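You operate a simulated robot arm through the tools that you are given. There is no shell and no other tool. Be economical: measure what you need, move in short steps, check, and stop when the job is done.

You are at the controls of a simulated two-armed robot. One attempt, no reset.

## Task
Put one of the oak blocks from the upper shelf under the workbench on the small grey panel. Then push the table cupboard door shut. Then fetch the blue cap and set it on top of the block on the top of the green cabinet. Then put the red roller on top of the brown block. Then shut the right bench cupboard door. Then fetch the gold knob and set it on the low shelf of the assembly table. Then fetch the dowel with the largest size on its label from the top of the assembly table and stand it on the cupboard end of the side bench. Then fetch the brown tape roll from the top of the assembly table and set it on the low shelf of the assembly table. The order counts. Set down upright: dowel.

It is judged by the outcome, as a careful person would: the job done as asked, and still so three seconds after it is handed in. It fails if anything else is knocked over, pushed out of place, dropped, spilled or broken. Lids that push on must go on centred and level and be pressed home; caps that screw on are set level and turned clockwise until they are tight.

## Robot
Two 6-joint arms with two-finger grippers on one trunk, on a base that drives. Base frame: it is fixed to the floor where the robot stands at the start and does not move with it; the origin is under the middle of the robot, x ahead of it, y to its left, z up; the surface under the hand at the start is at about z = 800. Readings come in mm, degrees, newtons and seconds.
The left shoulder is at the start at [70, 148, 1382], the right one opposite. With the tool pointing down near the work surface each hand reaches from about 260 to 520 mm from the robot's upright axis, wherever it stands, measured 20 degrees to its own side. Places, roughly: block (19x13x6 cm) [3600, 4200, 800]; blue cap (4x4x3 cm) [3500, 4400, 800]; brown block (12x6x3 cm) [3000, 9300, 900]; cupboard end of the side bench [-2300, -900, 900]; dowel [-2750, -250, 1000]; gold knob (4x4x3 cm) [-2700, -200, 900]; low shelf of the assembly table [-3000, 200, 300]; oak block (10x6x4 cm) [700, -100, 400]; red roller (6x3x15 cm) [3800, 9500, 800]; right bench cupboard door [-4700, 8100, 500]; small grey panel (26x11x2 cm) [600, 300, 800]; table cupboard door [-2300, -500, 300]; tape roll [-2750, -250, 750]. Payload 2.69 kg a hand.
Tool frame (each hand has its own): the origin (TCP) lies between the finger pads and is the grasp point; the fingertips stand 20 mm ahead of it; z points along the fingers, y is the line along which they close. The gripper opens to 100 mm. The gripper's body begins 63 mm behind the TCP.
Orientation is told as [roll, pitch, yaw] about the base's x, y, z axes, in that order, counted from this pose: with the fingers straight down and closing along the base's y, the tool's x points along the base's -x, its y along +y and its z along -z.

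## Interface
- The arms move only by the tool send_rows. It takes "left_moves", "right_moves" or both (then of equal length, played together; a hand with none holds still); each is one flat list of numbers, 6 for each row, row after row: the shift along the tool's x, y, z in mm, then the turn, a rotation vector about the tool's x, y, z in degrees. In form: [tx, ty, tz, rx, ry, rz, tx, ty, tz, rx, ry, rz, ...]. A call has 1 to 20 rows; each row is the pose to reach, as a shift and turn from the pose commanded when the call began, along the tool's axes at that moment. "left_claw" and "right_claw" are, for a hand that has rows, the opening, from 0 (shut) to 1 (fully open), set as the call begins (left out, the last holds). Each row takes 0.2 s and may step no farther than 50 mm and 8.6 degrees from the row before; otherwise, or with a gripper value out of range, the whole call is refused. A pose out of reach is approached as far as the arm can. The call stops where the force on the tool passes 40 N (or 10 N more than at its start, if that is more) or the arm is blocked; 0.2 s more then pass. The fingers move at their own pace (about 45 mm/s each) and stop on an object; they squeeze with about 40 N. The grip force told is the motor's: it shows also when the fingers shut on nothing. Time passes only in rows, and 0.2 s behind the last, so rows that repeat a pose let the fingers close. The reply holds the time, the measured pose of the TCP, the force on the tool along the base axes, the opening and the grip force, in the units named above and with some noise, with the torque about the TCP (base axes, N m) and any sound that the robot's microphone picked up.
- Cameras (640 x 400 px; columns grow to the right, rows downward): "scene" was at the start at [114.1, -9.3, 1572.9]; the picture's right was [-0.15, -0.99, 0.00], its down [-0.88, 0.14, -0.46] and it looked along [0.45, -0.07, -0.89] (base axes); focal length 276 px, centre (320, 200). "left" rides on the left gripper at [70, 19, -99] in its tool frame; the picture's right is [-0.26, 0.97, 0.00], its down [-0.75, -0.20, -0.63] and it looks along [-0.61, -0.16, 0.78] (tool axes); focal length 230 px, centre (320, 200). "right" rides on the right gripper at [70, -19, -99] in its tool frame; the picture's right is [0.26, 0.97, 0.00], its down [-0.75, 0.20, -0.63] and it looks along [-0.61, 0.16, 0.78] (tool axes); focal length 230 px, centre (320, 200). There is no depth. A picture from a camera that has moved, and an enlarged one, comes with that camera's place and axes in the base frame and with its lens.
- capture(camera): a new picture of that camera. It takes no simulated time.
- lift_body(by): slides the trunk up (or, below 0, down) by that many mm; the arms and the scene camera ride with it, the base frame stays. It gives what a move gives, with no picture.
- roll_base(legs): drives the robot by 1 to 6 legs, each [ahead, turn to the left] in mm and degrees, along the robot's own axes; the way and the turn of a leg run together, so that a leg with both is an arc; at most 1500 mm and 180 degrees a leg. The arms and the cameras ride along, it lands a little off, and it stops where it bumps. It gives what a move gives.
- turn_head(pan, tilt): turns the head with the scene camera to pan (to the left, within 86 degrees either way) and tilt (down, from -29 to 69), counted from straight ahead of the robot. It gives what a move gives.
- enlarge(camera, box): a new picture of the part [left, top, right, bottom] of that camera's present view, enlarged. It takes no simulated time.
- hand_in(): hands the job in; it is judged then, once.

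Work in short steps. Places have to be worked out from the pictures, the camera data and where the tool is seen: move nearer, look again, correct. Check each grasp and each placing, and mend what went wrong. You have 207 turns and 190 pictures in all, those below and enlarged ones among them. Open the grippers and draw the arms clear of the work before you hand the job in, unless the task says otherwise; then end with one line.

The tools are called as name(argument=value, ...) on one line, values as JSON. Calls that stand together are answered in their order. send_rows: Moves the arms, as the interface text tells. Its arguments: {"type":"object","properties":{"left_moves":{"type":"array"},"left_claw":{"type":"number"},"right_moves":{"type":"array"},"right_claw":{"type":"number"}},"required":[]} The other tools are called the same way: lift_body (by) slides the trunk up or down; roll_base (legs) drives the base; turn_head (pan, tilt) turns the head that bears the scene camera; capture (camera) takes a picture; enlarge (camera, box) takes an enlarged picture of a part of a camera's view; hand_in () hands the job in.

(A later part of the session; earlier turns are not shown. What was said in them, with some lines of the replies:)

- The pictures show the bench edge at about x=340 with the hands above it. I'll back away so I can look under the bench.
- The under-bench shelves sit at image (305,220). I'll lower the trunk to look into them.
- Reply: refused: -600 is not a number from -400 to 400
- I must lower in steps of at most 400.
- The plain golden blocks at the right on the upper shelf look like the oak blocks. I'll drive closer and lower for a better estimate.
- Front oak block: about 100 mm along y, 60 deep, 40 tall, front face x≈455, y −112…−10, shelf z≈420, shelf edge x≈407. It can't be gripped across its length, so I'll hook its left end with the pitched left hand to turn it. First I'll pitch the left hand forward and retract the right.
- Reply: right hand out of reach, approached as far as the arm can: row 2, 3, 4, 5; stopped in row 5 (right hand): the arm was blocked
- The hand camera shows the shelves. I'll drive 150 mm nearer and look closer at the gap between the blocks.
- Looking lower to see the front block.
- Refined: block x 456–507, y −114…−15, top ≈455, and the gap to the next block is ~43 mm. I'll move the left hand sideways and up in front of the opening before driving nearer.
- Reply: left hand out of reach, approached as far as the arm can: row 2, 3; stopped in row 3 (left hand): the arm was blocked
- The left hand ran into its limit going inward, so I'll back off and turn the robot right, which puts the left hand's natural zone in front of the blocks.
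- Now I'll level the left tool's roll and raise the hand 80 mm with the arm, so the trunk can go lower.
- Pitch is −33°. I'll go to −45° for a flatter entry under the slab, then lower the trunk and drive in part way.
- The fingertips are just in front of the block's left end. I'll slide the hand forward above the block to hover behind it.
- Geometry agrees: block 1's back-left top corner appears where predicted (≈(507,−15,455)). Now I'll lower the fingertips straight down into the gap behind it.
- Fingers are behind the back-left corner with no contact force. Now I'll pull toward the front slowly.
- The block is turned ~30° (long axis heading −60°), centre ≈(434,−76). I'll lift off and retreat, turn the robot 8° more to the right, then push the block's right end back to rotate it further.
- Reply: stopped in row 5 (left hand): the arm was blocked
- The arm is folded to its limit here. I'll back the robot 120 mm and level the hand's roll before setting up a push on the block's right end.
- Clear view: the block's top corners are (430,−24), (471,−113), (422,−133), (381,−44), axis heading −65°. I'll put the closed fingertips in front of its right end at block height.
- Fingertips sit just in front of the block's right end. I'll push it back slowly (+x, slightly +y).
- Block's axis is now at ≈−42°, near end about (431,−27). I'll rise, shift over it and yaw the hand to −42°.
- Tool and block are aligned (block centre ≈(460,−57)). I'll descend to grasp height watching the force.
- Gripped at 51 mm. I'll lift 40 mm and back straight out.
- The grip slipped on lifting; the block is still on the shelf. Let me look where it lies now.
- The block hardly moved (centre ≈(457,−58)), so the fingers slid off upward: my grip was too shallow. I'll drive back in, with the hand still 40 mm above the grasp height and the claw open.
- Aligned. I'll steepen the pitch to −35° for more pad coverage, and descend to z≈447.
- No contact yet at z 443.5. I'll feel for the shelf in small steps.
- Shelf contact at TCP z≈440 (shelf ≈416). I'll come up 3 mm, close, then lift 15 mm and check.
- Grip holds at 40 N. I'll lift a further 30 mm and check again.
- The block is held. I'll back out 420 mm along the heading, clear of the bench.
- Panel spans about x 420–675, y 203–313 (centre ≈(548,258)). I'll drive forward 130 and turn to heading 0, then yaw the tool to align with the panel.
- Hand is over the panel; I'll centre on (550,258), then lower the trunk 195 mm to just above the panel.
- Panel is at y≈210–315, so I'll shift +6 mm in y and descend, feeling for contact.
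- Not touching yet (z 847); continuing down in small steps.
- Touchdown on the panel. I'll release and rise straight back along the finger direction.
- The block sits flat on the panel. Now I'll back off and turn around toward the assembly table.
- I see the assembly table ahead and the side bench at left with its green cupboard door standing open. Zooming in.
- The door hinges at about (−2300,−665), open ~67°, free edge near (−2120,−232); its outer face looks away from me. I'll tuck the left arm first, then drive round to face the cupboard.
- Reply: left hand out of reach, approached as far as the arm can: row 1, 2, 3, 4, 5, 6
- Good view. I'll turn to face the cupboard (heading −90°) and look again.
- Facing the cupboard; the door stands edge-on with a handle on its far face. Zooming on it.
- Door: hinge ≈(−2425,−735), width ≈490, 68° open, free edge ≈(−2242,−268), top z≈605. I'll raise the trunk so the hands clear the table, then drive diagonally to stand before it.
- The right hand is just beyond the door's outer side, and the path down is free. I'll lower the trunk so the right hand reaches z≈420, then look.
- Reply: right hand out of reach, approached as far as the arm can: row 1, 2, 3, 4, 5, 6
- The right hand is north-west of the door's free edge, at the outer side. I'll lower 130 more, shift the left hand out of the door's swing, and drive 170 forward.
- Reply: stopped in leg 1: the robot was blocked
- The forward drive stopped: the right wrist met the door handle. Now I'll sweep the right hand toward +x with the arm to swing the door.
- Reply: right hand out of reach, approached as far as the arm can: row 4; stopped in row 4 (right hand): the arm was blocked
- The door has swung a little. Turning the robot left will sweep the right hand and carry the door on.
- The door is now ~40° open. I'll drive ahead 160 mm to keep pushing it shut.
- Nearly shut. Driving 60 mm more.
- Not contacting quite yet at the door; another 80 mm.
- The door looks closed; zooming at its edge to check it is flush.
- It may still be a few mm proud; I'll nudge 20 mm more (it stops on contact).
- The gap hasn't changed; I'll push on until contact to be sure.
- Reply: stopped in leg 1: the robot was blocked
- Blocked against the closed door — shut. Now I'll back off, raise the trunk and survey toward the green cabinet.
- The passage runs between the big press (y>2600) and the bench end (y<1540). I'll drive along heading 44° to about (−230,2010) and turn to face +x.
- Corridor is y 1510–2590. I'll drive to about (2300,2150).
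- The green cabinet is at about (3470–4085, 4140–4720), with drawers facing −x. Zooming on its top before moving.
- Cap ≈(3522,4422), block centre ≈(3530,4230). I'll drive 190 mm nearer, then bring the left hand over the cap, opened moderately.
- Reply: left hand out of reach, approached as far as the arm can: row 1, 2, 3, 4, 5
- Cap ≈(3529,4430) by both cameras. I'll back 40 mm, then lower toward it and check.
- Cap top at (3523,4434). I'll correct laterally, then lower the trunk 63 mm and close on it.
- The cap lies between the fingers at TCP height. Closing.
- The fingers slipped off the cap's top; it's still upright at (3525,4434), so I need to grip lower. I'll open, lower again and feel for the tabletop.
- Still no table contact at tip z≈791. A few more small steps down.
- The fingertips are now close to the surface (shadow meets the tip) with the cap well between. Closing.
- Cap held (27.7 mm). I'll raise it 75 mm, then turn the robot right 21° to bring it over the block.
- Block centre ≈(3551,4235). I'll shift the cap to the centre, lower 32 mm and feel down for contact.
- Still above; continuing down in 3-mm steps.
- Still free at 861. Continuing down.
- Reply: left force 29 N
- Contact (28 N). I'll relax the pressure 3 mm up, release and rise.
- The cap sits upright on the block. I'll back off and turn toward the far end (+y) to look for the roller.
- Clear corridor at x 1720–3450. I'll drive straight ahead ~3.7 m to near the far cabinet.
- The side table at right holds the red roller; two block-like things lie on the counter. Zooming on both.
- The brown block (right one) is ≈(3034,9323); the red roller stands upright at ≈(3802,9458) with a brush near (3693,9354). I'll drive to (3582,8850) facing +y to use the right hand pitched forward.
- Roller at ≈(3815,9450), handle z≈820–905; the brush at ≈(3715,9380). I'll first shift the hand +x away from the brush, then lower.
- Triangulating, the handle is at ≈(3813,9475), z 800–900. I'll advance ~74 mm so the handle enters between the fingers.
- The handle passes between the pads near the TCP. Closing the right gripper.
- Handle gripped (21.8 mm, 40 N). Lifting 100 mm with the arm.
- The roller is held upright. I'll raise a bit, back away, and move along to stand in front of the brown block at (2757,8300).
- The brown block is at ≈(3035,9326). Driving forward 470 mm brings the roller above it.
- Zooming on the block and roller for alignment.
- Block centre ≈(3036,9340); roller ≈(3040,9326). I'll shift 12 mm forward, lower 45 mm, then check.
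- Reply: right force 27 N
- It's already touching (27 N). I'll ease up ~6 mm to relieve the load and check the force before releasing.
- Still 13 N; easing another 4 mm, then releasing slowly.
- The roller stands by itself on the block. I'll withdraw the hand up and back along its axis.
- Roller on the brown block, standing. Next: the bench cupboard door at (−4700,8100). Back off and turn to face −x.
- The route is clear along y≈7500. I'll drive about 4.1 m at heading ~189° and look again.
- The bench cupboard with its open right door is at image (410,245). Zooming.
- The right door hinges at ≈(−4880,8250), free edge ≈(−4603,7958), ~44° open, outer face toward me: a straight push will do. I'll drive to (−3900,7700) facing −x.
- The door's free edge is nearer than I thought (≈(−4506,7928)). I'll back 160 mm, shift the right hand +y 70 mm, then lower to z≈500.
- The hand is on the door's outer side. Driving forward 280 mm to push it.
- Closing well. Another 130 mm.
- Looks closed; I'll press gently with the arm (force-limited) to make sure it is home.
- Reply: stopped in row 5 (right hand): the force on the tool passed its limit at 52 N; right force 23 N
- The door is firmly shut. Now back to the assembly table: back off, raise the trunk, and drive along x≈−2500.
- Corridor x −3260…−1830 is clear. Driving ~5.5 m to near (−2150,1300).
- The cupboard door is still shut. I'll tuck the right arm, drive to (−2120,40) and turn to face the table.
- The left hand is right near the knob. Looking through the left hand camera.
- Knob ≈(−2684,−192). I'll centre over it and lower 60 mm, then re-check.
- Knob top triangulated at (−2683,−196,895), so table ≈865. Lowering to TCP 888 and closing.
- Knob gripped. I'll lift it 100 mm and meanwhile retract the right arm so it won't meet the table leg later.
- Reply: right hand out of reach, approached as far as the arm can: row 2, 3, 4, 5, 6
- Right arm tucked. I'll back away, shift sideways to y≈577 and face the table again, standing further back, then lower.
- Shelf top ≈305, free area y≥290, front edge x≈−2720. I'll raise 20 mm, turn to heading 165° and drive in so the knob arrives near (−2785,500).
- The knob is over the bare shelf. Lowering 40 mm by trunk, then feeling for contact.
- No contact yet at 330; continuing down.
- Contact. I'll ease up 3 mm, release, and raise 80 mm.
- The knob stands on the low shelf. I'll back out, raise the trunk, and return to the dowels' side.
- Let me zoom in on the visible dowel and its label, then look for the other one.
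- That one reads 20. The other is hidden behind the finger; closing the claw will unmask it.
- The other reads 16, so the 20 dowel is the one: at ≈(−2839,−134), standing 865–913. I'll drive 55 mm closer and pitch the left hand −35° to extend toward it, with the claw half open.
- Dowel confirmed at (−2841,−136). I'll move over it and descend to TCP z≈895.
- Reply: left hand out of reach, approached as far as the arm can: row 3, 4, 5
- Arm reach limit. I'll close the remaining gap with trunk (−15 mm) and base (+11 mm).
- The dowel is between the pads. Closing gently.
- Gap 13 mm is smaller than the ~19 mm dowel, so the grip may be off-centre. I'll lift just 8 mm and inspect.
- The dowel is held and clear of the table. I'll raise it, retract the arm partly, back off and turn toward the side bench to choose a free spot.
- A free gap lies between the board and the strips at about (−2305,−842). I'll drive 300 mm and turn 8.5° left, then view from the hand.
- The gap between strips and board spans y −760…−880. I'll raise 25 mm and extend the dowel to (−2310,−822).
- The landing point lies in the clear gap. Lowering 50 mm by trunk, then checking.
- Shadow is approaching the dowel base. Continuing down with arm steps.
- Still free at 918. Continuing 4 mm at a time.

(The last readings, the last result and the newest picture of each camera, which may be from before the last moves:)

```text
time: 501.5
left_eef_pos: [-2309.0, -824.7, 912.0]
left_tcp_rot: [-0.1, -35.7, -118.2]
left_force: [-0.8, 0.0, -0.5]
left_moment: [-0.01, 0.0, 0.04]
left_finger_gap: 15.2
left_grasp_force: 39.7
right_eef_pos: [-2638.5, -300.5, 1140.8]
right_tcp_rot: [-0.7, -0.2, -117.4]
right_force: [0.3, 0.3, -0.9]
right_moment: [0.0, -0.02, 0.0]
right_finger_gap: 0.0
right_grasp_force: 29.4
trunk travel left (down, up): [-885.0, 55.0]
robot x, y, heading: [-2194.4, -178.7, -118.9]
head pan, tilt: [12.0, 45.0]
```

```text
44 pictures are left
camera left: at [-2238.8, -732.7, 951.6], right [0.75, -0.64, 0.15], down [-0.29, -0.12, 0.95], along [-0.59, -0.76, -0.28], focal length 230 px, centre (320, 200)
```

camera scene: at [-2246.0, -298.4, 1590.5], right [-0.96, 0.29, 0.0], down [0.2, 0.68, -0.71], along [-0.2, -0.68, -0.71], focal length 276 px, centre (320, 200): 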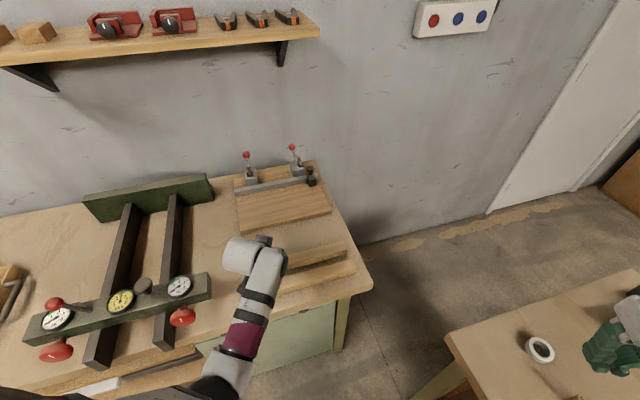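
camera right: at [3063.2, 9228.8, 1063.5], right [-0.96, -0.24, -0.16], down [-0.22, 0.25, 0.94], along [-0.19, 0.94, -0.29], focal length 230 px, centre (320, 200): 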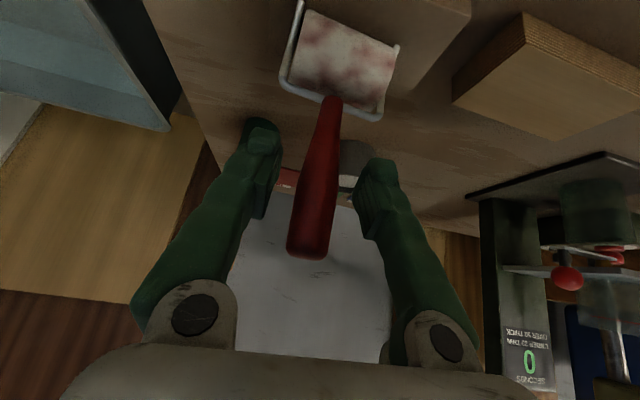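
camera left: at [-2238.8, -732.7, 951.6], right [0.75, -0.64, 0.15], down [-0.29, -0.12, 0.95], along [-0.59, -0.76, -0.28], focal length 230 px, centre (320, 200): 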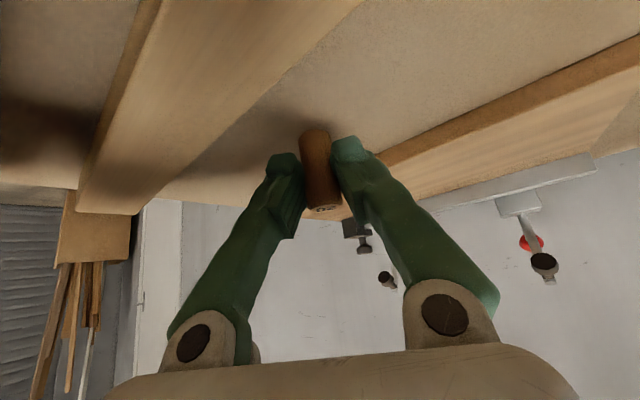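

Continuing down; the bench is probably at ≈865 like the table.

send_rows(left_moves=[2, 0, 2.8, 0, 0, 0, 4.1, 0, 5.7, 0, 0, 0, 4.1, 0, 5.7, 0, 0, 0])

send_rows(left_moves=[1.2, 0, 1.6, 0, 0, 0, 2.3, 0, 3.3, 0, 0, 0, 2.3, 0, 3.3, 0, 0, 0])

send_rows(left_moves=[1.2, 0, 1.6, 0, 0, 0, 1.7, 0, 2.5, 0, 0, 0, 1.7, 0, 2.5, 0, 0, 0])

```text
time: 502.3
left_eef_pos: [-2308.5, -826.1, 904.9]
left_tcp_rot: [-0.2, -35.6, -118.2]
left_force: [0.3, 0.1, 0.7]
left_moment: [0.0, 0.04, 0.03]
left_finger_gap: 14.9
left_grasp_force: 39.7
right_eef_pos: [-2637.7, -300.3, 1141.3]
right_tcp_rot: [-0.8, -0.1, -117.4]
right_force: [-0.6, -0.3, -0.4]
right_moment: [-0.02, 0.01, 0.02]
right_finger_gap: 0.1
right_grasp_force: 29.2
trunk travel left (down, up): [-885.0, 55.0]
robot x, y, heading: [-2197.1, -179.6, -118.5]
head pan, tilt: [12.0, 45.0]
```

```text
time: 503.1
left_eef_pos: [-2309.6, -825.2, 900.0]
left_tcp_rot: [-0.1, -35.7, -118.1]
left_force: [-0.2, -0.1, 0.5]
left_moment: [-0.01, 0.03, -0.02]
left_finger_gap: 14.8
left_grasp_force: 40.2
right_eef_pos: [-2637.0, -300.3, 1141.2]
right_tcp_rot: [-0.7, -0.1, -117.4]
right_force: [-0.4, 0.8, -0.3]
right_moment: [0.01, 0.0, 0.02]
right_finger_gap: 0.0
right_grasp_force: 28.8
trunk travel left (down, up): [-885.0, 55.0]
robot x, y, heading: [-2198.3, -178.8, -118.5]
head pan, tilt: [12.0, 45.0]
```

```text
time: 503.9
left_eef_pos: [-2307.9, -825.2, 897.3]
left_tcp_rot: [-0.1, -35.6, -118.3]
left_force: [-0.3, -0.3, -0.2]
left_moment: [0.0, 0.03, 0.03]
left_finger_gap: 15.0
left_grasp_force: 40.2
right_eef_pos: [-2637.7, -300.0, 1140.1]
right_tcp_rot: [-0.8, -0.1, -117.4]
right_force: [0.0, 1.1, 0.2]
right_moment: [0.01, -0.02, -0.04]
right_finger_gap: 0.0
right_grasp_force: 29.6
trunk travel left (down, up): [-885.0, 55.0]
robot x, y, heading: [-2196.0, -178.6, -118.7]
head pan, tilt: [12.0, 45.0]
```

enlarge(camera="left", box=[230, 60, 410, 220])

```text
2.50 times, centred on (320, 140) of left
camera zoom: at [-2238.6, -733.4, 937.0], right [0.75, -0.64, 0.15], down [-0.29, -0.12, 0.95], along [-0.59, -0.76, -0.28], focal length 575 px, centre (320, 350)
```

zoom: 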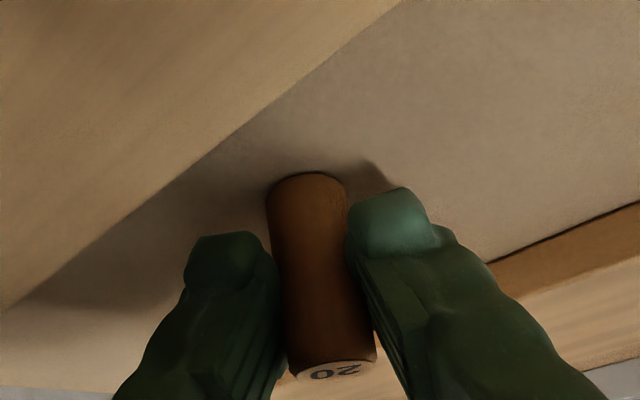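

The base is almost on the surface. Two more 2-mm steps.

send_rows(left_moves=[1.2, 0, 1.6, 0, 0, 0, 1.2, 0, 1.6, 0, 0, 0])

send_rows(left_moves=[1.2, 0, 1.6, 0, 0, 0, 1.2, 0, 1.6, 0, 0, 0])

send_rows(left_moves=[1.2, 0, 1.6, 0, 0, 0, 1.2, 0, 1.6, 0, 0, 0])

```text
time: 504.5
left_eef_pos: [-2309.9, -823.8, 895.7]
left_tcp_rot: [-0.1, -35.6, -118.1]
left_force: [-0.1, -0.4, 1.5]
left_moment: [-0.03, -0.04, 0.02]
left_finger_gap: 14.9
left_grasp_force: 40.2
right_eef_pos: [-2637.8, -300.5, 1140.8]
right_tcp_rot: [-0.7, -0.2, -117.4]
right_force: [-0.5, 0.0, 0.4]
right_moment: [0.02, 0.04, -0.04]
right_finger_gap: 0.2
right_grasp_force: 29.6
trunk travel left (down, up): [-885.0, 55.0]
robot x, y, heading: [-2198.1, -179.9, -118.4]
head pan, tilt: [12.0, 45.0]
```

```text
time: 505.1
left_eef_pos: [-2309.0, -825.1, 895.3]
left_tcp_rot: [-0.1, -35.8, -118.4]
left_force: [0.7, -0.8, 8.2]
left_moment: [-0.13, -0.01, 0.01]
left_finger_gap: 14.7
left_grasp_force: 39.9
right_eef_pos: [-2636.6, -299.2, 1141.6]
right_tcp_rot: [-0.9, -0.4, -117.4]
right_force: [0.5, 0.8, 0.9]
right_moment: [0.02, -0.01, 0.0]
right_finger_gap: 0.0
right_grasp_force: 29.3
trunk travel left (down, up): [-885.0, 55.0]
robot x, y, heading: [-2194.8, -183.5, -118.8]
head pan, tilt: [12.0, 45.0]
```

```text
time: 505.7
left_eef_pos: [-2309.3, -824.7, 895.2]
left_tcp_rot: [0.1, -36.1, -118.3]
left_force: [1.2, -4.4, 17.1]
left_moment: [-0.19, 0.01, 0.02]
left_finger_gap: 14.9
left_grasp_force: 39.9
right_eef_pos: [-2637.6, -297.8, 1142.3]
right_tcp_rot: [-0.8, -0.4, -117.4]
right_force: [0.3, 0.6, 0.6]
right_moment: [0.0, 0.0, -0.02]
right_finger_gap: 0.2
right_grasp_force: 29.9
trunk travel left (down, up): [-885.0, 55.0]
robot x, y, heading: [-2194.1, -179.6, -118.6]
head pan, tilt: [12.0, 45.0]
```

Contact, 17 N. Ease 3 mm up and open to 40 mm.

send_rows(left_moves=[-2.3, 0, -3.2, 0, 0, 0, -2.3, 0, -3.2, 0, 0, 0])

send_rows(left_moves=[0, 0, 0, 0, 0, 0, 0, 0, 0, 0, 0, 0, 0, 0, 0, 0, 0, 0], left_claw=0.4)

capture(camera="left")

```text
time: 506.3
left_eef_pos: [-2309.7, -823.3, 894.4]
left_tcp_rot: [-0.2, -35.5, -118.3]
left_force: [-0.7, -2.0, 5.6]
left_moment: [-0.14, 0.07, -0.03]
left_finger_gap: 15.1
left_grasp_force: 40.3
right_eef_pos: [-2636.2, -300.0, 1141.1]
right_tcp_rot: [-0.9, -0.2, -117.5]
right_force: [0.6, -0.3, 0.1]
right_moment: [-0.01, 0.02, 0.0]
right_finger_gap: 0.0
right_grasp_force: 29.6
trunk travel left (down, up): [-885.0, 55.0]
robot x, y, heading: [-2194.6, -179.7, -118.5]
head pan, tilt: [12.0, 45.0]
```

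```text
time: 507.1
left_eef_pos: [-2308.6, -824.2, 895.1]
left_tcp_rot: [-0.1, -35.6, -118.2]
left_force: [0.1, -0.2, 0.2]
left_moment: [-0.02, 0.0, 0.02]
left_finger_gap: 40.2
left_grasp_force: 0.1
right_eef_pos: [-2637.8, -300.0, 1141.5]
right_tcp_rot: [-0.8, -0.1, -117.4]
right_force: [-1.1, -0.7, 0.5]
right_moment: [0.0, -0.02, -0.01]
right_finger_gap: 0.0
right_grasp_force: 29.8
trunk travel left (down, up): [-885.0, 55.0]
robot x, y, heading: [-2199.7, -179.6, -118.4]
head pan, tilt: [12.0, 45.0]
```

```text
42 pictures are left
camera left: at [-2238.7, -732.8, 935.1], right [0.75, -0.64, 0.15], down [-0.29, -0.12, 0.95], along [-0.59, -0.76, -0.28], focal length 230 px, centre (320, 200)
```

left: 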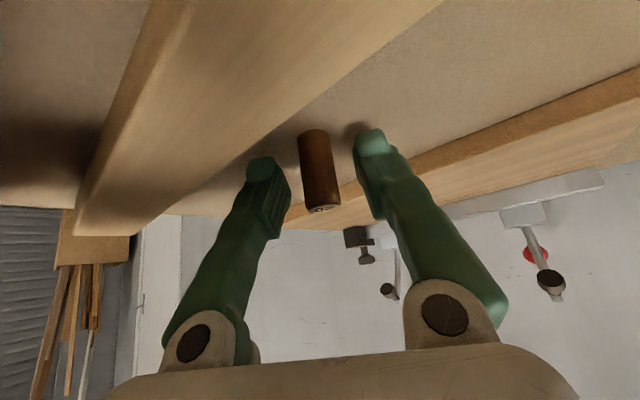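

The dowel stands free. Raising straight up 55 mm, then retracting the arm.

lift_body(by=55)

send_rows(left_moves=[0, 0, -35, 0, 0, 0, 0, 0, -70, 0, 0, 0, 20, 0, -95, 0, 0, 0, 35, 0, -105, 0, 0, 0])

capture(camera="left")

enlarge(camera="scene", box=[220, 150, 380, 290])

```text
time: 508.1
left_eef_pos: [-2309.3, -824.9, 950.7]
left_tcp_rot: [-0.1, -35.6, -118.1]
left_force: [0.0, -0.9, -0.2]
left_moment: [0.04, -0.02, -0.02]
left_finger_gap: 40.1
left_grasp_force: 0.0
right_eef_pos: [-2637.6, -299.6, 1196.4]
right_tcp_rot: [-0.8, 0.0, -117.3]
right_force: [-0.1, 0.1, -0.3]
right_moment: [0.02, 0.0, 0.0]
right_finger_gap: 0.2
right_grasp_force: 29.1
trunk travel left (down, up): [-940.0, 0.0]
robot x, y, heading: [-2195.5, -183.4, -118.6]
head pan, tilt: [12.0, 45.0]
```

```text
time: 509.1
left_eef_pos: [-2264.9, -741.5, 1017.2]
left_tcp_rot: [0.0, -35.8, -118.2]
left_force: [0.3, 0.7, 0.3]
left_moment: [0.0, 0.04, 0.0]
left_finger_gap: 39.9
left_grasp_force: 0.0
right_eef_pos: [-2637.8, -299.0, 1197.1]
right_tcp_rot: [-0.8, -0.2, -117.4]
right_force: [0.0, -0.2, -1.1]
right_moment: [0.02, -0.03, -0.01]
right_finger_gap: 0.2
right_grasp_force: 29.7
trunk travel left (down, up): [-940.0, 0.0]
robot x, y, heading: [-2197.1, -185.2, -118.7]
head pan, tilt: [12.0, 45.0]
```

```text
41 pictures are left
camera left: at [-2194.9, -649.0, 1056.3], right [0.75, -0.64, 0.15], down [-0.29, -0.12, 0.95], along [-0.59, -0.76, -0.28], focal length 230 px, centre (320, 200)
```

left: 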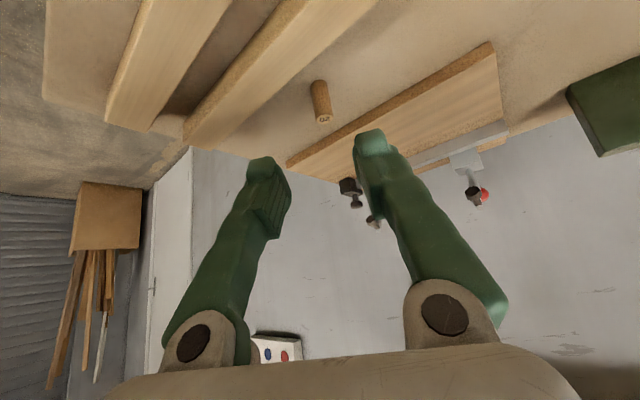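

```text
2.86 times, centred on (300, 220) of scene
camera zoom: at [-2242.4, -300.5, 1595.5], right [-0.96, 0.29, 0.0], down [0.2, 0.68, -0.71], along [-0.2, -0.68, -0.71], focal length 789 px, centre (377, 143)
```

zoom: 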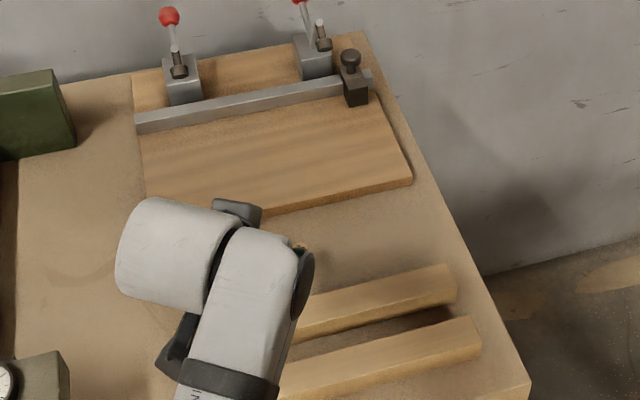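

The dowel stands clear on the cupboard end. Now the tape roll: level the left hand, back off and move to (−2196,175) facing the table.

send_rows(left_moves=[0, 0, 0, 0, 8, 0, 0, 0, 0, 0, 16, 0, 0, 0, 0, 0, 24, 0, 0, 0, 0, 0, 32, 0, 0, 0, 0, 0, 35.7, 0, 0, 0, 0, 0, 35.7, 0], left_claw=0.9)

roll_base(legs=[[-300, 0], [0, -95.3], [173, 0], [0, 34]])

capture(camera="left")

capture(camera="scene")

```text
time: 510.5
left_eef_pos: [-2267.0, -745.5, 1017.1]
left_tcp_rot: [-0.1, 0.1, -118.3]
left_force: [0.1, 0.5, -0.4]
left_moment: [0.0, 0.01, 0.0]
left_finger_gap: 89.7
left_grasp_force: 0.1
right_eef_pos: [-2636.9, -298.9, 1196.3]
right_tcp_rot: [-0.8, -0.1, -117.4]
right_force: [0.3, -0.3, 0.2]
right_moment: [0.0, 0.03, -0.01]
right_finger_gap: 0.0
right_grasp_force: 29.2
trunk travel left (down, up): [-940.0, 0.0]
robot x, y, heading: [-2196.5, -180.3, -118.7]
head pan, tilt: [12.0, 45.0]
```

```text
time: 519.1
left_eef_pos: [-2726.7, -62.9, 1017.0]
left_tcp_rot: [-0.2, 0.1, -177.6]
left_force: [0.3, -0.5, -0.3]
left_moment: [-0.01, -0.03, 0.01]
left_finger_gap: 90.0
left_grasp_force: 0.1
right_eef_pos: [-2534.6, 483.0, 1196.8]
right_tcp_rot: [-0.8, -0.1, -176.8]
right_force: [0.7, 1.0, -0.3]
right_moment: [-0.03, 0.0, -0.01]
right_finger_gap: 0.2
right_grasp_force: 29.0
trunk travel left (down, up): [-940.0, 0.0]
robot x, y, heading: [-2201.4, 164.3, -177.8]
head pan, tilt: [12.0, 45.0]
```

```text
39 pictures are left
camera left: at [-2656.5, -78.7, 1115.3], right [-0.22, -0.98, 0.0], down [-0.76, 0.17, 0.63], along [-0.61, 0.14, -0.78], focal length 230 px, centre (320, 200)
```

left: 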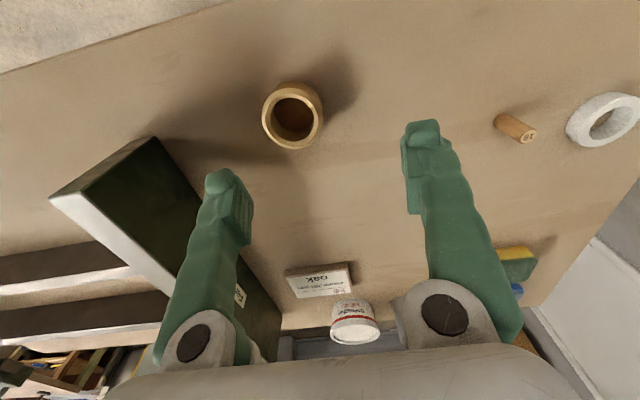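

```text
38 pictures are left
camera scene: at [-2334.0, 144.7, 1595.4], right [-0.24, 0.97, 0.0], down [0.69, 0.17, -0.71], along [-0.69, -0.17, -0.71], focal length 276 px, centre (320, 200)
```

scene: 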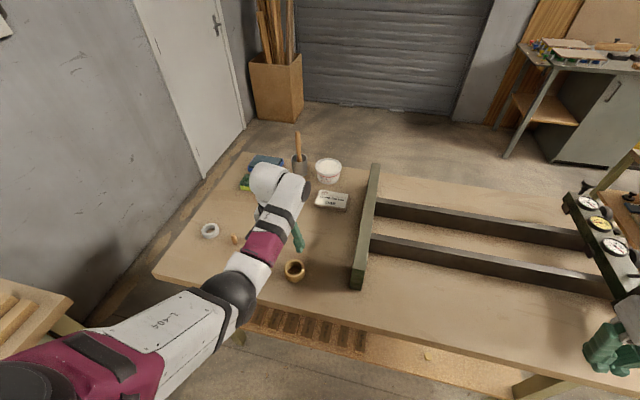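

Tape centre ≈(−2725,−37). I'll centre over it, narrow the claw to 70 mm and lower 85 mm.

send_rows(left_moves=[2, -26, 0, 0, 0, 0, 2, -26, 0, 0, 0, 0], left_claw=0.72)

lift_body(by=-80)

capture(camera="left")

```text
time: 519.7
left_eef_pos: [-2725.4, -37.2, 1016.6]
left_tcp_rot: [-0.1, 0.1, -177.6]
left_force: [-0.8, 0.6, 0.8]
left_moment: [-0.02, 0.02, 0.02]
left_finger_gap: 72.0
left_grasp_force: 0.1
right_eef_pos: [-2534.3, 484.1, 1196.2]
right_tcp_rot: [-0.6, -0.1, -176.9]
right_force: [-0.1, 1.5, 0.4]
right_moment: [0.03, -0.02, 0.0]
right_finger_gap: 0.0
right_grasp_force: 29.1
trunk travel left (down, up): [-940.0, 0.0]
robot x, y, heading: [-2206.3, 163.8, -177.9]
head pan, tilt: [12.0, 45.0]
```

```text
time: 520.9
left_eef_pos: [-2724.4, -39.0, 935.7]
left_tcp_rot: [-0.1, 0.1, -177.6]
left_force: [-0.3, 0.8, 0.2]
left_moment: [0.01, -0.03, 0.01]
left_finger_gap: 71.8
left_grasp_force: 0.1
right_eef_pos: [-2535.3, 483.0, 1115.8]
right_tcp_rot: [-0.8, -0.2, -176.9]
right_force: [-0.1, 1.0, -0.3]
right_moment: [-0.02, -0.01, 0.01]
right_finger_gap: 0.0
right_grasp_force: 29.2
trunk travel left (down, up): [-860.0, 80.0]
robot x, y, heading: [-2208.5, 163.6, -177.7]
head pan, tilt: [12.0, 45.0]
```

```text
37 pictures are left
camera left: at [-2655.0, -54.6, 1035.3], right [-0.22, -0.98, 0.0], down [-0.76, 0.17, 0.63], along [-0.61, 0.14, -0.78], focal length 230 px, centre (320, 200)
```

left: 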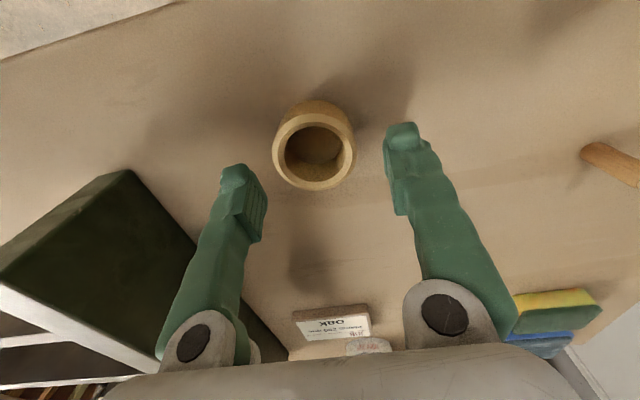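

Tape centre ≈(−2727,−35), outer Ø≈58 mm. Small correction and descend to TCP 888, then close.

send_rows(left_moves=[-3, -4, 15, 0, 0, 0, -3, -4, 31, 0, 0, 0, -3, -4, 47, 0, 0, 0, -3, -4, 47, 0, 0, 0])

capture(camera="left")

```text
time: 521.9
left_eef_pos: [-2730.7, -34.3, 889.2]
left_tcp_rot: [-0.1, 0.1, -177.6]
left_force: [0.4, 0.1, -0.4]
left_moment: [-0.01, 0.01, -0.02]
left_finger_gap: 72.1
left_grasp_force: 0.0
right_eef_pos: [-2534.7, 481.8, 1116.8]
right_tcp_rot: [-0.7, -0.1, -177.0]
right_force: [-0.2, 0.2, 0.0]
right_moment: [0.02, 0.06, 0.0]
right_finger_gap: 0.0
right_grasp_force: 29.4
trunk travel left (down, up): [-860.0, 80.0]
robot x, y, heading: [-2205.1, 165.5, -177.7]
head pan, tilt: [12.0, 45.0]
```

```text
36 pictures are left
camera left: at [-2659.6, -50.0, 987.8], right [-0.22, -0.98, 0.0], down [-0.76, 0.17, 0.63], along [-0.61, 0.14, -0.78], focal length 230 px, centre (320, 200)
```

left: 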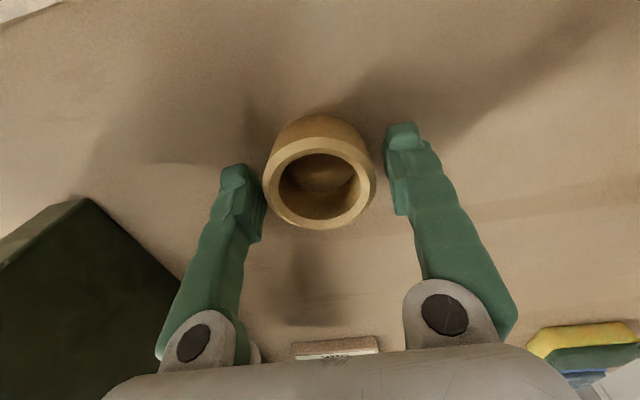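

The roll sits between the fingers. Closing.

send_rows(left_moves=[0, 0, 0, 0, 0, 0, 0, 0, 0, 0, 0, 0, 0, 0, 0, 0, 0, 0, 0, 0, 0, 0, 0, 0, 0, 0, 0, 0, 0, 0], left_claw=0)

lift_body(by=80)

capture(camera="left")

```text
time: 523.1
left_eef_pos: [-2729.2, -33.6, 888.6]
left_tcp_rot: [-0.2, -0.1, -177.6]
left_force: [0.2, -0.7, -0.2]
left_moment: [0.01, -0.03, 0.03]
left_finger_gap: 58.3
left_grasp_force: 39.6
right_eef_pos: [-2534.5, 482.7, 1116.1]
right_tcp_rot: [-0.8, -0.2, -176.9]
right_force: [0.2, 0.8, -0.8]
right_moment: [-0.01, 0.0, -0.02]
right_finger_gap: 0.0
right_grasp_force: 29.4
trunk travel left (down, up): [-860.0, 80.0]
robot x, y, heading: [-2205.2, 163.9, -177.8]
head pan, tilt: [12.0, 45.0]
```

```text
time: 524.3
left_eef_pos: [-2729.1, -33.9, 969.2]
left_tcp_rot: [0.0, 0.1, -177.6]
left_force: [-0.3, -0.6, -0.9]
left_moment: [0.01, 0.01, -0.05]
left_finger_gap: 58.6
left_grasp_force: 39.7
right_eef_pos: [-2534.4, 483.8, 1196.8]
right_tcp_rot: [-0.7, -0.1, -176.8]
right_force: [0.4, -0.7, -0.8]
right_moment: [0.0, -0.01, 0.0]
right_finger_gap: 0.3
right_grasp_force: 29.9
trunk travel left (down, up): [-940.0, 0.0]
robot x, y, heading: [-2203.6, 164.7, -177.8]
head pan, tilt: [12.0, 45.0]
```

```text
35 pictures are left
camera left: at [-2659.7, -50.1, 1067.9], right [-0.22, -0.98, 0.0], down [-0.76, 0.17, 0.63], along [-0.61, 0.14, -0.78], focal length 230 px, centre (320, 200)
```

left: 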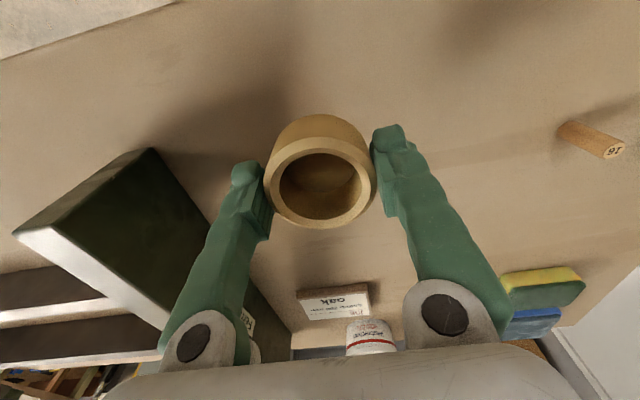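

Tape held (58 mm). I'll back off, shift to (−1934,612), turn to heading 166° and lower the trunk.

roll_base(legs=[[-400, 0], [0, -75.5], [451, 0], [0, 59.3]])

lift_body(by=-400)

lift_body(by=-195)

turn_head(pan=8, tilt=30)

capture(camera="scene")

```text
time: 535.1
left_eef_pos: [-2478.4, 592.5, 968.8]
left_tcp_rot: [-0.1, 0.1, 164.3]
left_force: [0.3, 0.6, -0.2]
left_moment: [0.0, -0.01, -0.01]
left_finger_gap: 58.5
left_grasp_force: 40.4
right_eef_pos: [-2131.8, 1024.7, 1195.9]
right_tcp_rot: [-0.8, -0.2, 165.0]
right_force: [0.0, 0.6, 0.3]
right_moment: [-0.06, 0.02, -0.02]
right_finger_gap: 0.0
right_grasp_force: 29.9
trunk travel left (down, up): [-940.0, 0.0]
robot x, y, heading: [-1920.0, 620.3, 164.2]
head pan, tilt: [12.0, 45.0]
```

```text
time: 538.9
left_eef_pos: [-2477.0, 592.5, 568.3]
left_tcp_rot: [0.0, 0.2, 164.4]
left_force: [-0.1, -0.5, -0.7]
left_moment: [-0.01, -0.02, -0.01]
left_finger_gap: 58.1
left_grasp_force: 40.3
right_eef_pos: [-2131.8, 1023.9, 795.9]
right_tcp_rot: [-0.8, -0.2, 165.0]
right_force: [-0.5, -0.1, -0.2]
right_moment: [0.01, 0.01, -0.02]
right_finger_gap: 0.0
right_grasp_force: 28.8
trunk travel left (down, up): [-540.0, 400.0]
robot x, y, heading: [-1911.4, 619.5, 163.9]
head pan, tilt: [12.0, 45.0]
```

```text
time: 541.0
left_eef_pos: [-2477.9, 590.9, 374.1]
left_tcp_rot: [-0.1, 0.1, 164.4]
left_force: [-0.7, -0.5, 1.3]
left_moment: [0.0, 0.0, 0.02]
left_finger_gap: 58.5
left_grasp_force: 40.2
right_eef_pos: [-2131.8, 1023.6, 601.7]
right_tcp_rot: [-0.8, -0.1, 164.9]
right_force: [0.5, 0.7, 0.0]
right_moment: [-0.01, -0.02, -0.02]
right_finger_gap: 0.0
right_grasp_force: 29.1
trunk travel left (down, up): [-345.0, 595.0]
robot x, y, heading: [-1917.1, 616.2, 164.2]
head pan, tilt: [12.0, 45.0]
```

```text
time: 541.8
left_eef_pos: [-2477.1, 591.5, 374.1]
left_tcp_rot: [-0.1, 0.1, 164.4]
left_force: [0.7, -0.7, -0.7]
left_moment: [-0.01, -0.01, -0.02]
left_finger_gap: 58.5
left_grasp_force: 39.7
right_eef_pos: [-2133.6, 1023.7, 601.6]
right_tcp_rot: [-0.8, -0.3, 165.0]
right_force: [1.2, -1.1, 0.2]
right_moment: [0.0, 0.0, 0.03]
right_finger_gap: 0.0
right_grasp_force: 29.4
trunk travel left (down, up): [-345.0, 595.0]
robot x, y, heading: [-1916.4, 619.0, 163.8]
head pan, tilt: [8.0, 30.0]
```

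```text
34 pictures are left
camera scene: at [-2055.0, 645.8, 1022.9], right [0.14, 0.99, 0.0], down [0.5, -0.07, -0.87], along [-0.86, 0.12, -0.5], focal length 276 px, centre (320, 200)
```

scene: 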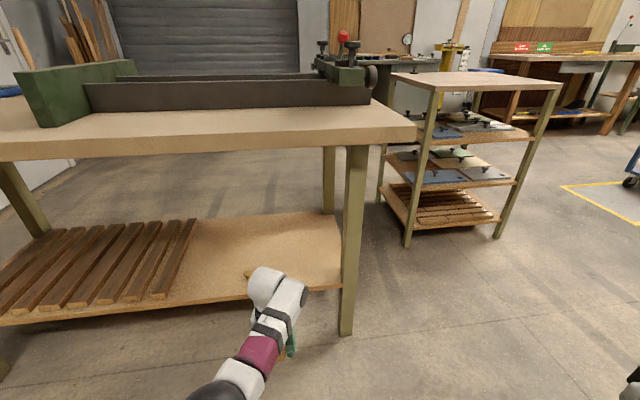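

Shelf view clear: leg at y≥820, knob at y≈492. I'll turn 3° left and drive 318 mm in.

roll_base(legs=[[0, 3], [318, 0]])

capture(camera="left")

capture(camera="scene")

```text
time: 544.4
left_eef_pos: [-2790.2, 634.5, 374.5]
left_tcp_rot: [0.0, 0.2, 167.5]
left_force: [0.9, -0.7, -0.3]
left_moment: [-0.02, 0.03, -0.02]
left_finger_gap: 58.5
left_grasp_force: 39.7
right_eef_pos: [-2468.5, 1083.2, 601.1]
right_tcp_rot: [-0.8, -0.1, 168.1]
right_force: [0.6, 0.1, -0.2]
right_moment: [-0.02, 0.0, 0.0]
right_finger_gap: 0.0
right_grasp_force: 30.1
trunk travel left (down, up): [-345.0, 595.0]
robot x, y, heading: [-2234.0, 689.9, 167.1]
head pan, tilt: [8.0, 30.0]
```

```text
33 pictures are left
camera left: at [-2726.2, 600.2, 472.7], right [-0.46, -0.89, 0.0], down [-0.69, 0.36, 0.63], along [-0.56, 0.29, -0.78], focal length 230 px, centre (320, 200)
```

left: 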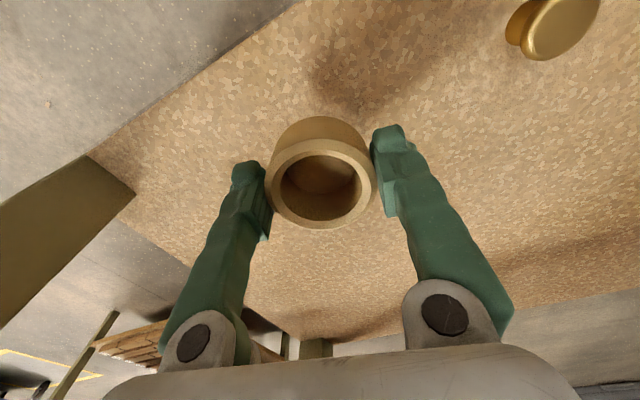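

```text
32 pictures are left
camera scene: at [-2370.8, 710.1, 1022.9], right [0.08, 1.0, 0.0], down [0.5, -0.04, -0.87], along [-0.86, 0.07, -0.5], focal length 276 px, centre (320, 200)
```

scene: 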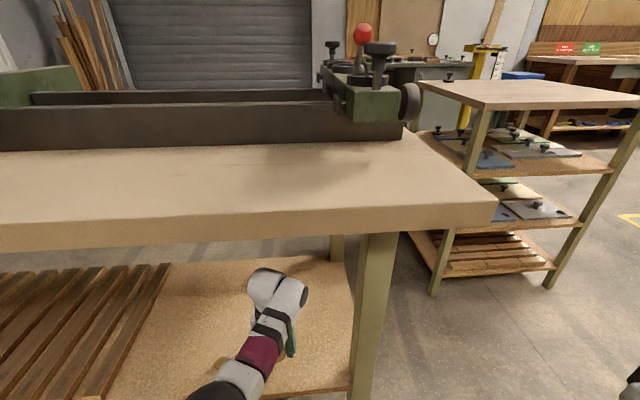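

The knob is upright nearby and the tape is over free shelf. Lowering 42 mm, then feeling for contact.

lift_body(by=-42)

send_rows(left_moves=[0, 0, 2, 0, 0, 0, 0, 0, 4, 0, 0, 0, 0, 0, 4, 0, 0, 0])

send_rows(left_moves=[0, 0, 1.5, 0, 0, 0, 0, 0, 3, 0, 0, 0, 0, 0, 3, 0, 0, 0])

send_rows(left_moves=[0, 0, 1.5, 0, 0, 0, 0, 0, 2, 0, 0, 0, 0, 0, 2, 0, 0, 0])

```text
time: 545.2
left_eef_pos: [-2789.2, 634.1, 332.0]
left_tcp_rot: [-0.2, 0.1, 167.5]
left_force: [-0.7, -0.6, -0.9]
left_moment: [-0.01, 0.01, 0.03]
left_finger_gap: 58.4
left_grasp_force: 39.9
right_eef_pos: [-2468.4, 1083.1, 559.7]
right_tcp_rot: [-0.8, -0.2, 168.1]
right_force: [-0.4, 0.4, -0.2]
right_moment: [-0.02, -0.04, 0.0]
right_finger_gap: 0.2
right_grasp_force: 29.6
trunk travel left (down, up): [-303.0, 637.0]
robot x, y, heading: [-2235.1, 689.5, 167.4]
head pan, tilt: [8.0, 30.0]
```

```text
time: 546.0
left_eef_pos: [-2789.7, 634.2, 329.0]
left_tcp_rot: [-0.1, -0.1, 167.6]
left_force: [1.9, -2.4, 8.5]
left_moment: [-0.11, -0.21, -0.04]
left_finger_gap: 58.3
left_grasp_force: 40.0
right_eef_pos: [-2467.4, 1084.0, 560.3]
right_tcp_rot: [-0.8, -0.2, 168.2]
right_force: [0.0, -0.1, -0.3]
right_moment: [-0.01, -0.01, -0.06]
right_finger_gap: 0.3
right_grasp_force: 29.4
trunk travel left (down, up): [-303.0, 637.0]
robot x, y, heading: [-2233.3, 690.8, 167.1]
head pan, tilt: [8.0, 30.0]
```

```text
time: 546.8
left_eef_pos: [-2789.4, 633.6, 329.6]
left_tcp_rot: [0.0, -0.5, 167.5]
left_force: [-2.3, -1.6, 26.8]
left_moment: [-0.06, -0.42, 0.02]
left_finger_gap: 58.5
left_grasp_force: 40.7
right_eef_pos: [-2466.8, 1084.0, 560.3]
right_tcp_rot: [-0.8, -0.3, 168.1]
right_force: [0.5, -0.7, 0.1]
right_moment: [0.01, 0.03, -0.02]
right_finger_gap: 0.0
right_grasp_force: 29.7
trunk travel left (down, up): [-303.0, 637.0]
robot x, y, heading: [-2232.0, 690.7, 167.3]
head pan, tilt: [8.0, 30.0]
```

```text
time: 547.6
left_eef_pos: [-2789.4, 633.2, 327.8]
left_tcp_rot: [-0.1, -0.5, 167.6]
left_force: [-1.0, -3.8, 34.9]
left_moment: [-0.19, -0.07, 0.0]
left_finger_gap: 58.4
left_grasp_force: 40.4
right_eef_pos: [-2466.3, 1083.1, 560.9]
right_tcp_rot: [-0.7, -0.6, 168.1]
right_force: [-0.2, 0.6, -0.6]
right_moment: [-0.03, 0.0, -0.02]
right_finger_gap: 0.0
right_grasp_force: 29.4
trunk travel left (down, up): [-303.0, 637.0]
robot x, y, heading: [-2234.7, 688.7, 167.2]
head pan, tilt: [8.0, 30.0]
```

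Firm contact. Easing up 5 mm, releasing and raising.

send_rows(left_moves=[0, 0, -3, 0, 0, 0, 0, 0, -5, 0, 0, 0])

send_rows(left_moves=[0, 0, 0, 0, 0, 0, 0, 0, 0, 0, 0, 0, 0, 0, 0, 0, 0, 0, 0, 0, 0, 0, 0, 0], left_claw=0.8)

lift_body(by=90)

capture(camera="left")

```text
time: 548.2
left_eef_pos: [-2787.9, 634.7, 328.4]
left_tcp_rot: [-0.1, 0.1, 167.6]
left_force: [-5.1, -2.8, 12.3]
left_moment: [-0.04, 0.48, 0.06]
left_finger_gap: 58.2
left_grasp_force: 39.7
right_eef_pos: [-2467.2, 1082.6, 560.5]
right_tcp_rot: [-0.7, -0.3, 167.9]
right_force: [0.2, -0.2, 0.2]
right_moment: [0.0, 0.0, -0.02]
right_finger_gap: 0.0
right_grasp_force: 29.2
trunk travel left (down, up): [-303.0, 637.0]
robot x, y, heading: [-2234.5, 689.4, 167.3]
head pan, tilt: [8.0, 30.0]
```

```text
time: 549.2
left_eef_pos: [-2789.0, 634.0, 328.0]
left_tcp_rot: [-0.2, 0.1, 167.5]
left_force: [-0.3, -0.3, -0.3]
left_moment: [-0.02, 0.05, -0.01]
left_finger_gap: 80.0
left_grasp_force: 0.0
right_eef_pos: [-2466.5, 1083.9, 558.2]
right_tcp_rot: [-0.8, -0.3, 168.1]
right_force: [-0.1, -0.6, -0.2]
right_moment: [-0.03, 0.01, 0.01]
right_finger_gap: 0.0
right_grasp_force: 29.7
trunk travel left (down, up): [-303.0, 637.0]
robot x, y, heading: [-2232.6, 693.2, 167.2]
head pan, tilt: [8.0, 30.0]
```

```text
time: 550.5
left_eef_pos: [-2788.9, 634.2, 419.5]
left_tcp_rot: [0.0, 0.1, 167.4]
left_force: [-0.8, 1.0, -0.7]
left_moment: [-0.04, 0.01, -0.01]
left_finger_gap: 80.0
left_grasp_force: 0.0
right_eef_pos: [-2466.8, 1082.6, 651.8]
right_tcp_rot: [-0.9, -0.1, 168.1]
right_force: [0.1, -0.6, 0.6]
right_moment: [0.0, 0.0, -0.01]
right_finger_gap: 0.0
right_grasp_force: 29.5
trunk travel left (down, up): [-393.0, 547.0]
robot x, y, heading: [-2228.7, 691.3, 167.6]
head pan, tilt: [8.0, 30.0]
```

```text
31 pictures are left
camera left: at [-2725.5, 601.0, 517.1], right [-0.46, -0.89, 0.0], down [-0.69, 0.36, 0.63], along [-0.56, 0.29, -0.78], focal length 230 px, centre (320, 200)
```

left: 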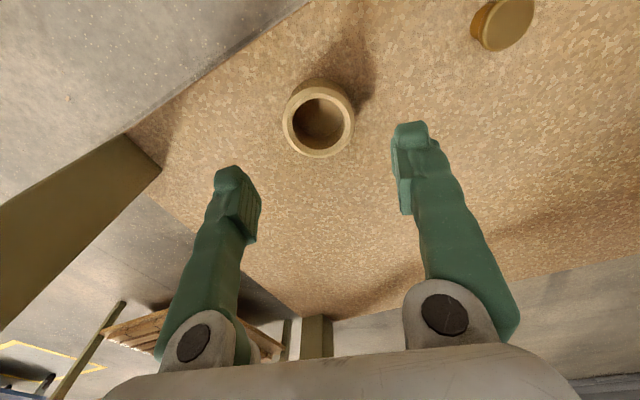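

The tape lies flat on the shelf beside the knob. I'll back out, raise, open the right gripper and verify the side bench and table.

roll_base(legs=[[-400, 0]])

send_rows(right_moves=[0, 0, 0, 0, 0, 0, 0, 0, 0, 0, 0, 0, 0, 0, 0, 0, 0, 0, 0, 0, 0, 0, 0, 0, 0, 0, 0, 0, 0, 0], right_claw=0.9)

lift_body(by=400)

turn_head(pan=40, tilt=22)

capture(camera="scene")

```text
time: 553.0
left_eef_pos: [-2390.3, 538.8, 418.8]
left_tcp_rot: [-0.1, 0.0, 168.3]
left_force: [-0.3, 0.4, 0.3]
left_moment: [0.02, -0.02, 0.0]
left_finger_gap: 80.1
left_grasp_force: 0.1
right_eef_pos: [-2075.3, 993.0, 648.8]
right_tcp_rot: [-0.7, -0.2, 168.8]
right_force: [0.9, 0.7, 0.8]
right_moment: [-0.02, -0.02, 0.01]
right_finger_gap: 0.0
right_grasp_force: 29.3
trunk travel left (down, up): [-393.0, 547.0]
robot x, y, heading: [-1834.6, 605.1, 168.1]
head pan, tilt: [8.0, 30.0]
```

```text
time: 554.2
left_eef_pos: [-2390.4, 538.9, 418.9]
left_tcp_rot: [-0.2, 0.1, 168.2]
left_force: [0.4, 0.8, 0.2]
left_moment: [-0.01, 0.01, -0.02]
left_finger_gap: 80.1
left_grasp_force: 0.1
right_eef_pos: [-2075.4, 991.8, 648.9]
right_tcp_rot: [-0.8, -0.2, 168.8]
right_force: [-0.1, 1.0, 0.3]
right_moment: [0.0, -0.04, 0.01]
right_finger_gap: 90.1
right_grasp_force: 0.2
trunk travel left (down, up): [-393.0, 547.0]
robot x, y, heading: [-1834.8, 602.6, 167.8]
head pan, tilt: [8.0, 30.0]
```

```text
time: 558.0
left_eef_pos: [-2391.6, 539.3, 819.1]
left_tcp_rot: [-0.2, 0.0, 168.3]
left_force: [-1.2, -0.4, -1.0]
left_moment: [0.01, 0.01, 0.01]
left_finger_gap: 80.2
left_grasp_force: 0.1
right_eef_pos: [-2075.7, 992.2, 1049.6]
right_tcp_rot: [-0.8, -0.1, 168.8]
right_force: [-0.1, 0.1, 0.3]
right_moment: [0.01, -0.01, -0.02]
right_finger_gap: 90.2
right_grasp_force: 0.0
trunk travel left (down, up): [-793.0, 147.0]
robot x, y, heading: [-1836.0, 604.3, 168.1]
head pan, tilt: [8.0, 30.0]
```

```text
time: 559.0
left_eef_pos: [-2391.3, 540.7, 817.8]
left_tcp_rot: [-0.1, 0.1, 168.3]
left_force: [-0.3, 0.0, 0.1]
left_moment: [-0.03, 0.01, 0.02]
left_finger_gap: 80.1
left_grasp_force: 0.0
right_eef_pos: [-2076.1, 992.0, 1049.0]
right_tcp_rot: [-0.9, -0.1, 168.8]
right_force: [0.0, 0.6, -0.1]
right_moment: [-0.03, 0.0, 0.01]
right_finger_gap: 89.9
right_grasp_force: 0.1
trunk travel left (down, up): [-793.0, 147.0]
robot x, y, heading: [-1836.7, 603.5, 168.2]
head pan, tilt: [40.0, 22.0]
```

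```text
30 pictures are left
camera scene: at [-1964.5, 571.0, 1483.8], right [-0.47, 0.88, 0.0], down [0.33, 0.18, -0.93], along [-0.82, -0.43, -0.37], focal length 276 px, centre (320, 200)
```

scene: 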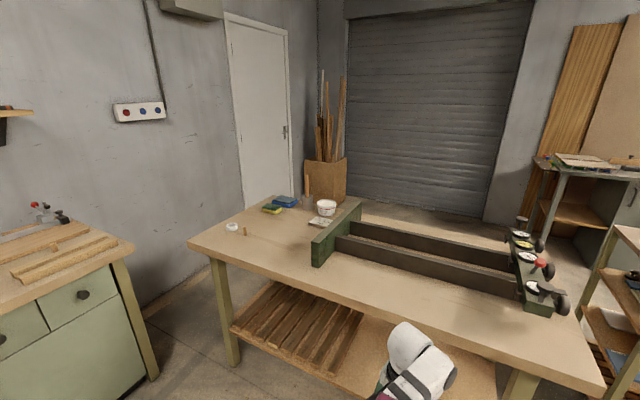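

All in place; a last zoom on the side bench to check the dowel is upright.

enlarge(camera="scene", box=[0, 190, 160, 290])

```text
4.00 times, centred on (80, 240) of scene
camera zoom: at [-1964.5, 571.0, 1483.8], right [-0.47, 0.88, 0.0], down [0.33, 0.18, -0.93], along [-0.82, -0.43, -0.37], focal length 1104 px, centre (1280, 40)
```

zoom: 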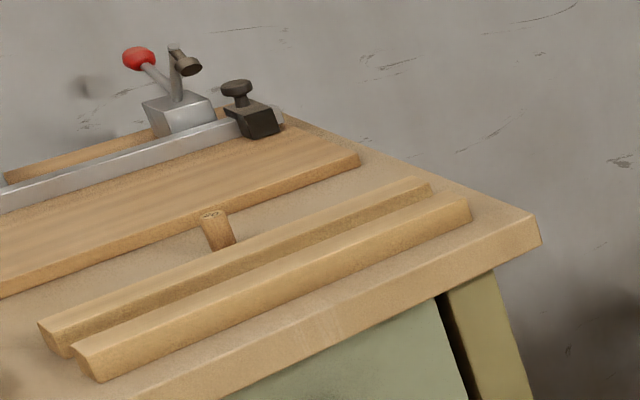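

The dowel stands upright (its slant is wide-angle perspective, the same as the bench leg). Grippers are open and the arms are clear, so I'm handing in.

hand_in()

```text
The job is handed in.
```

All eight steps are done in the order you gave and the job is handed in; everything looked in place when I last checked it.
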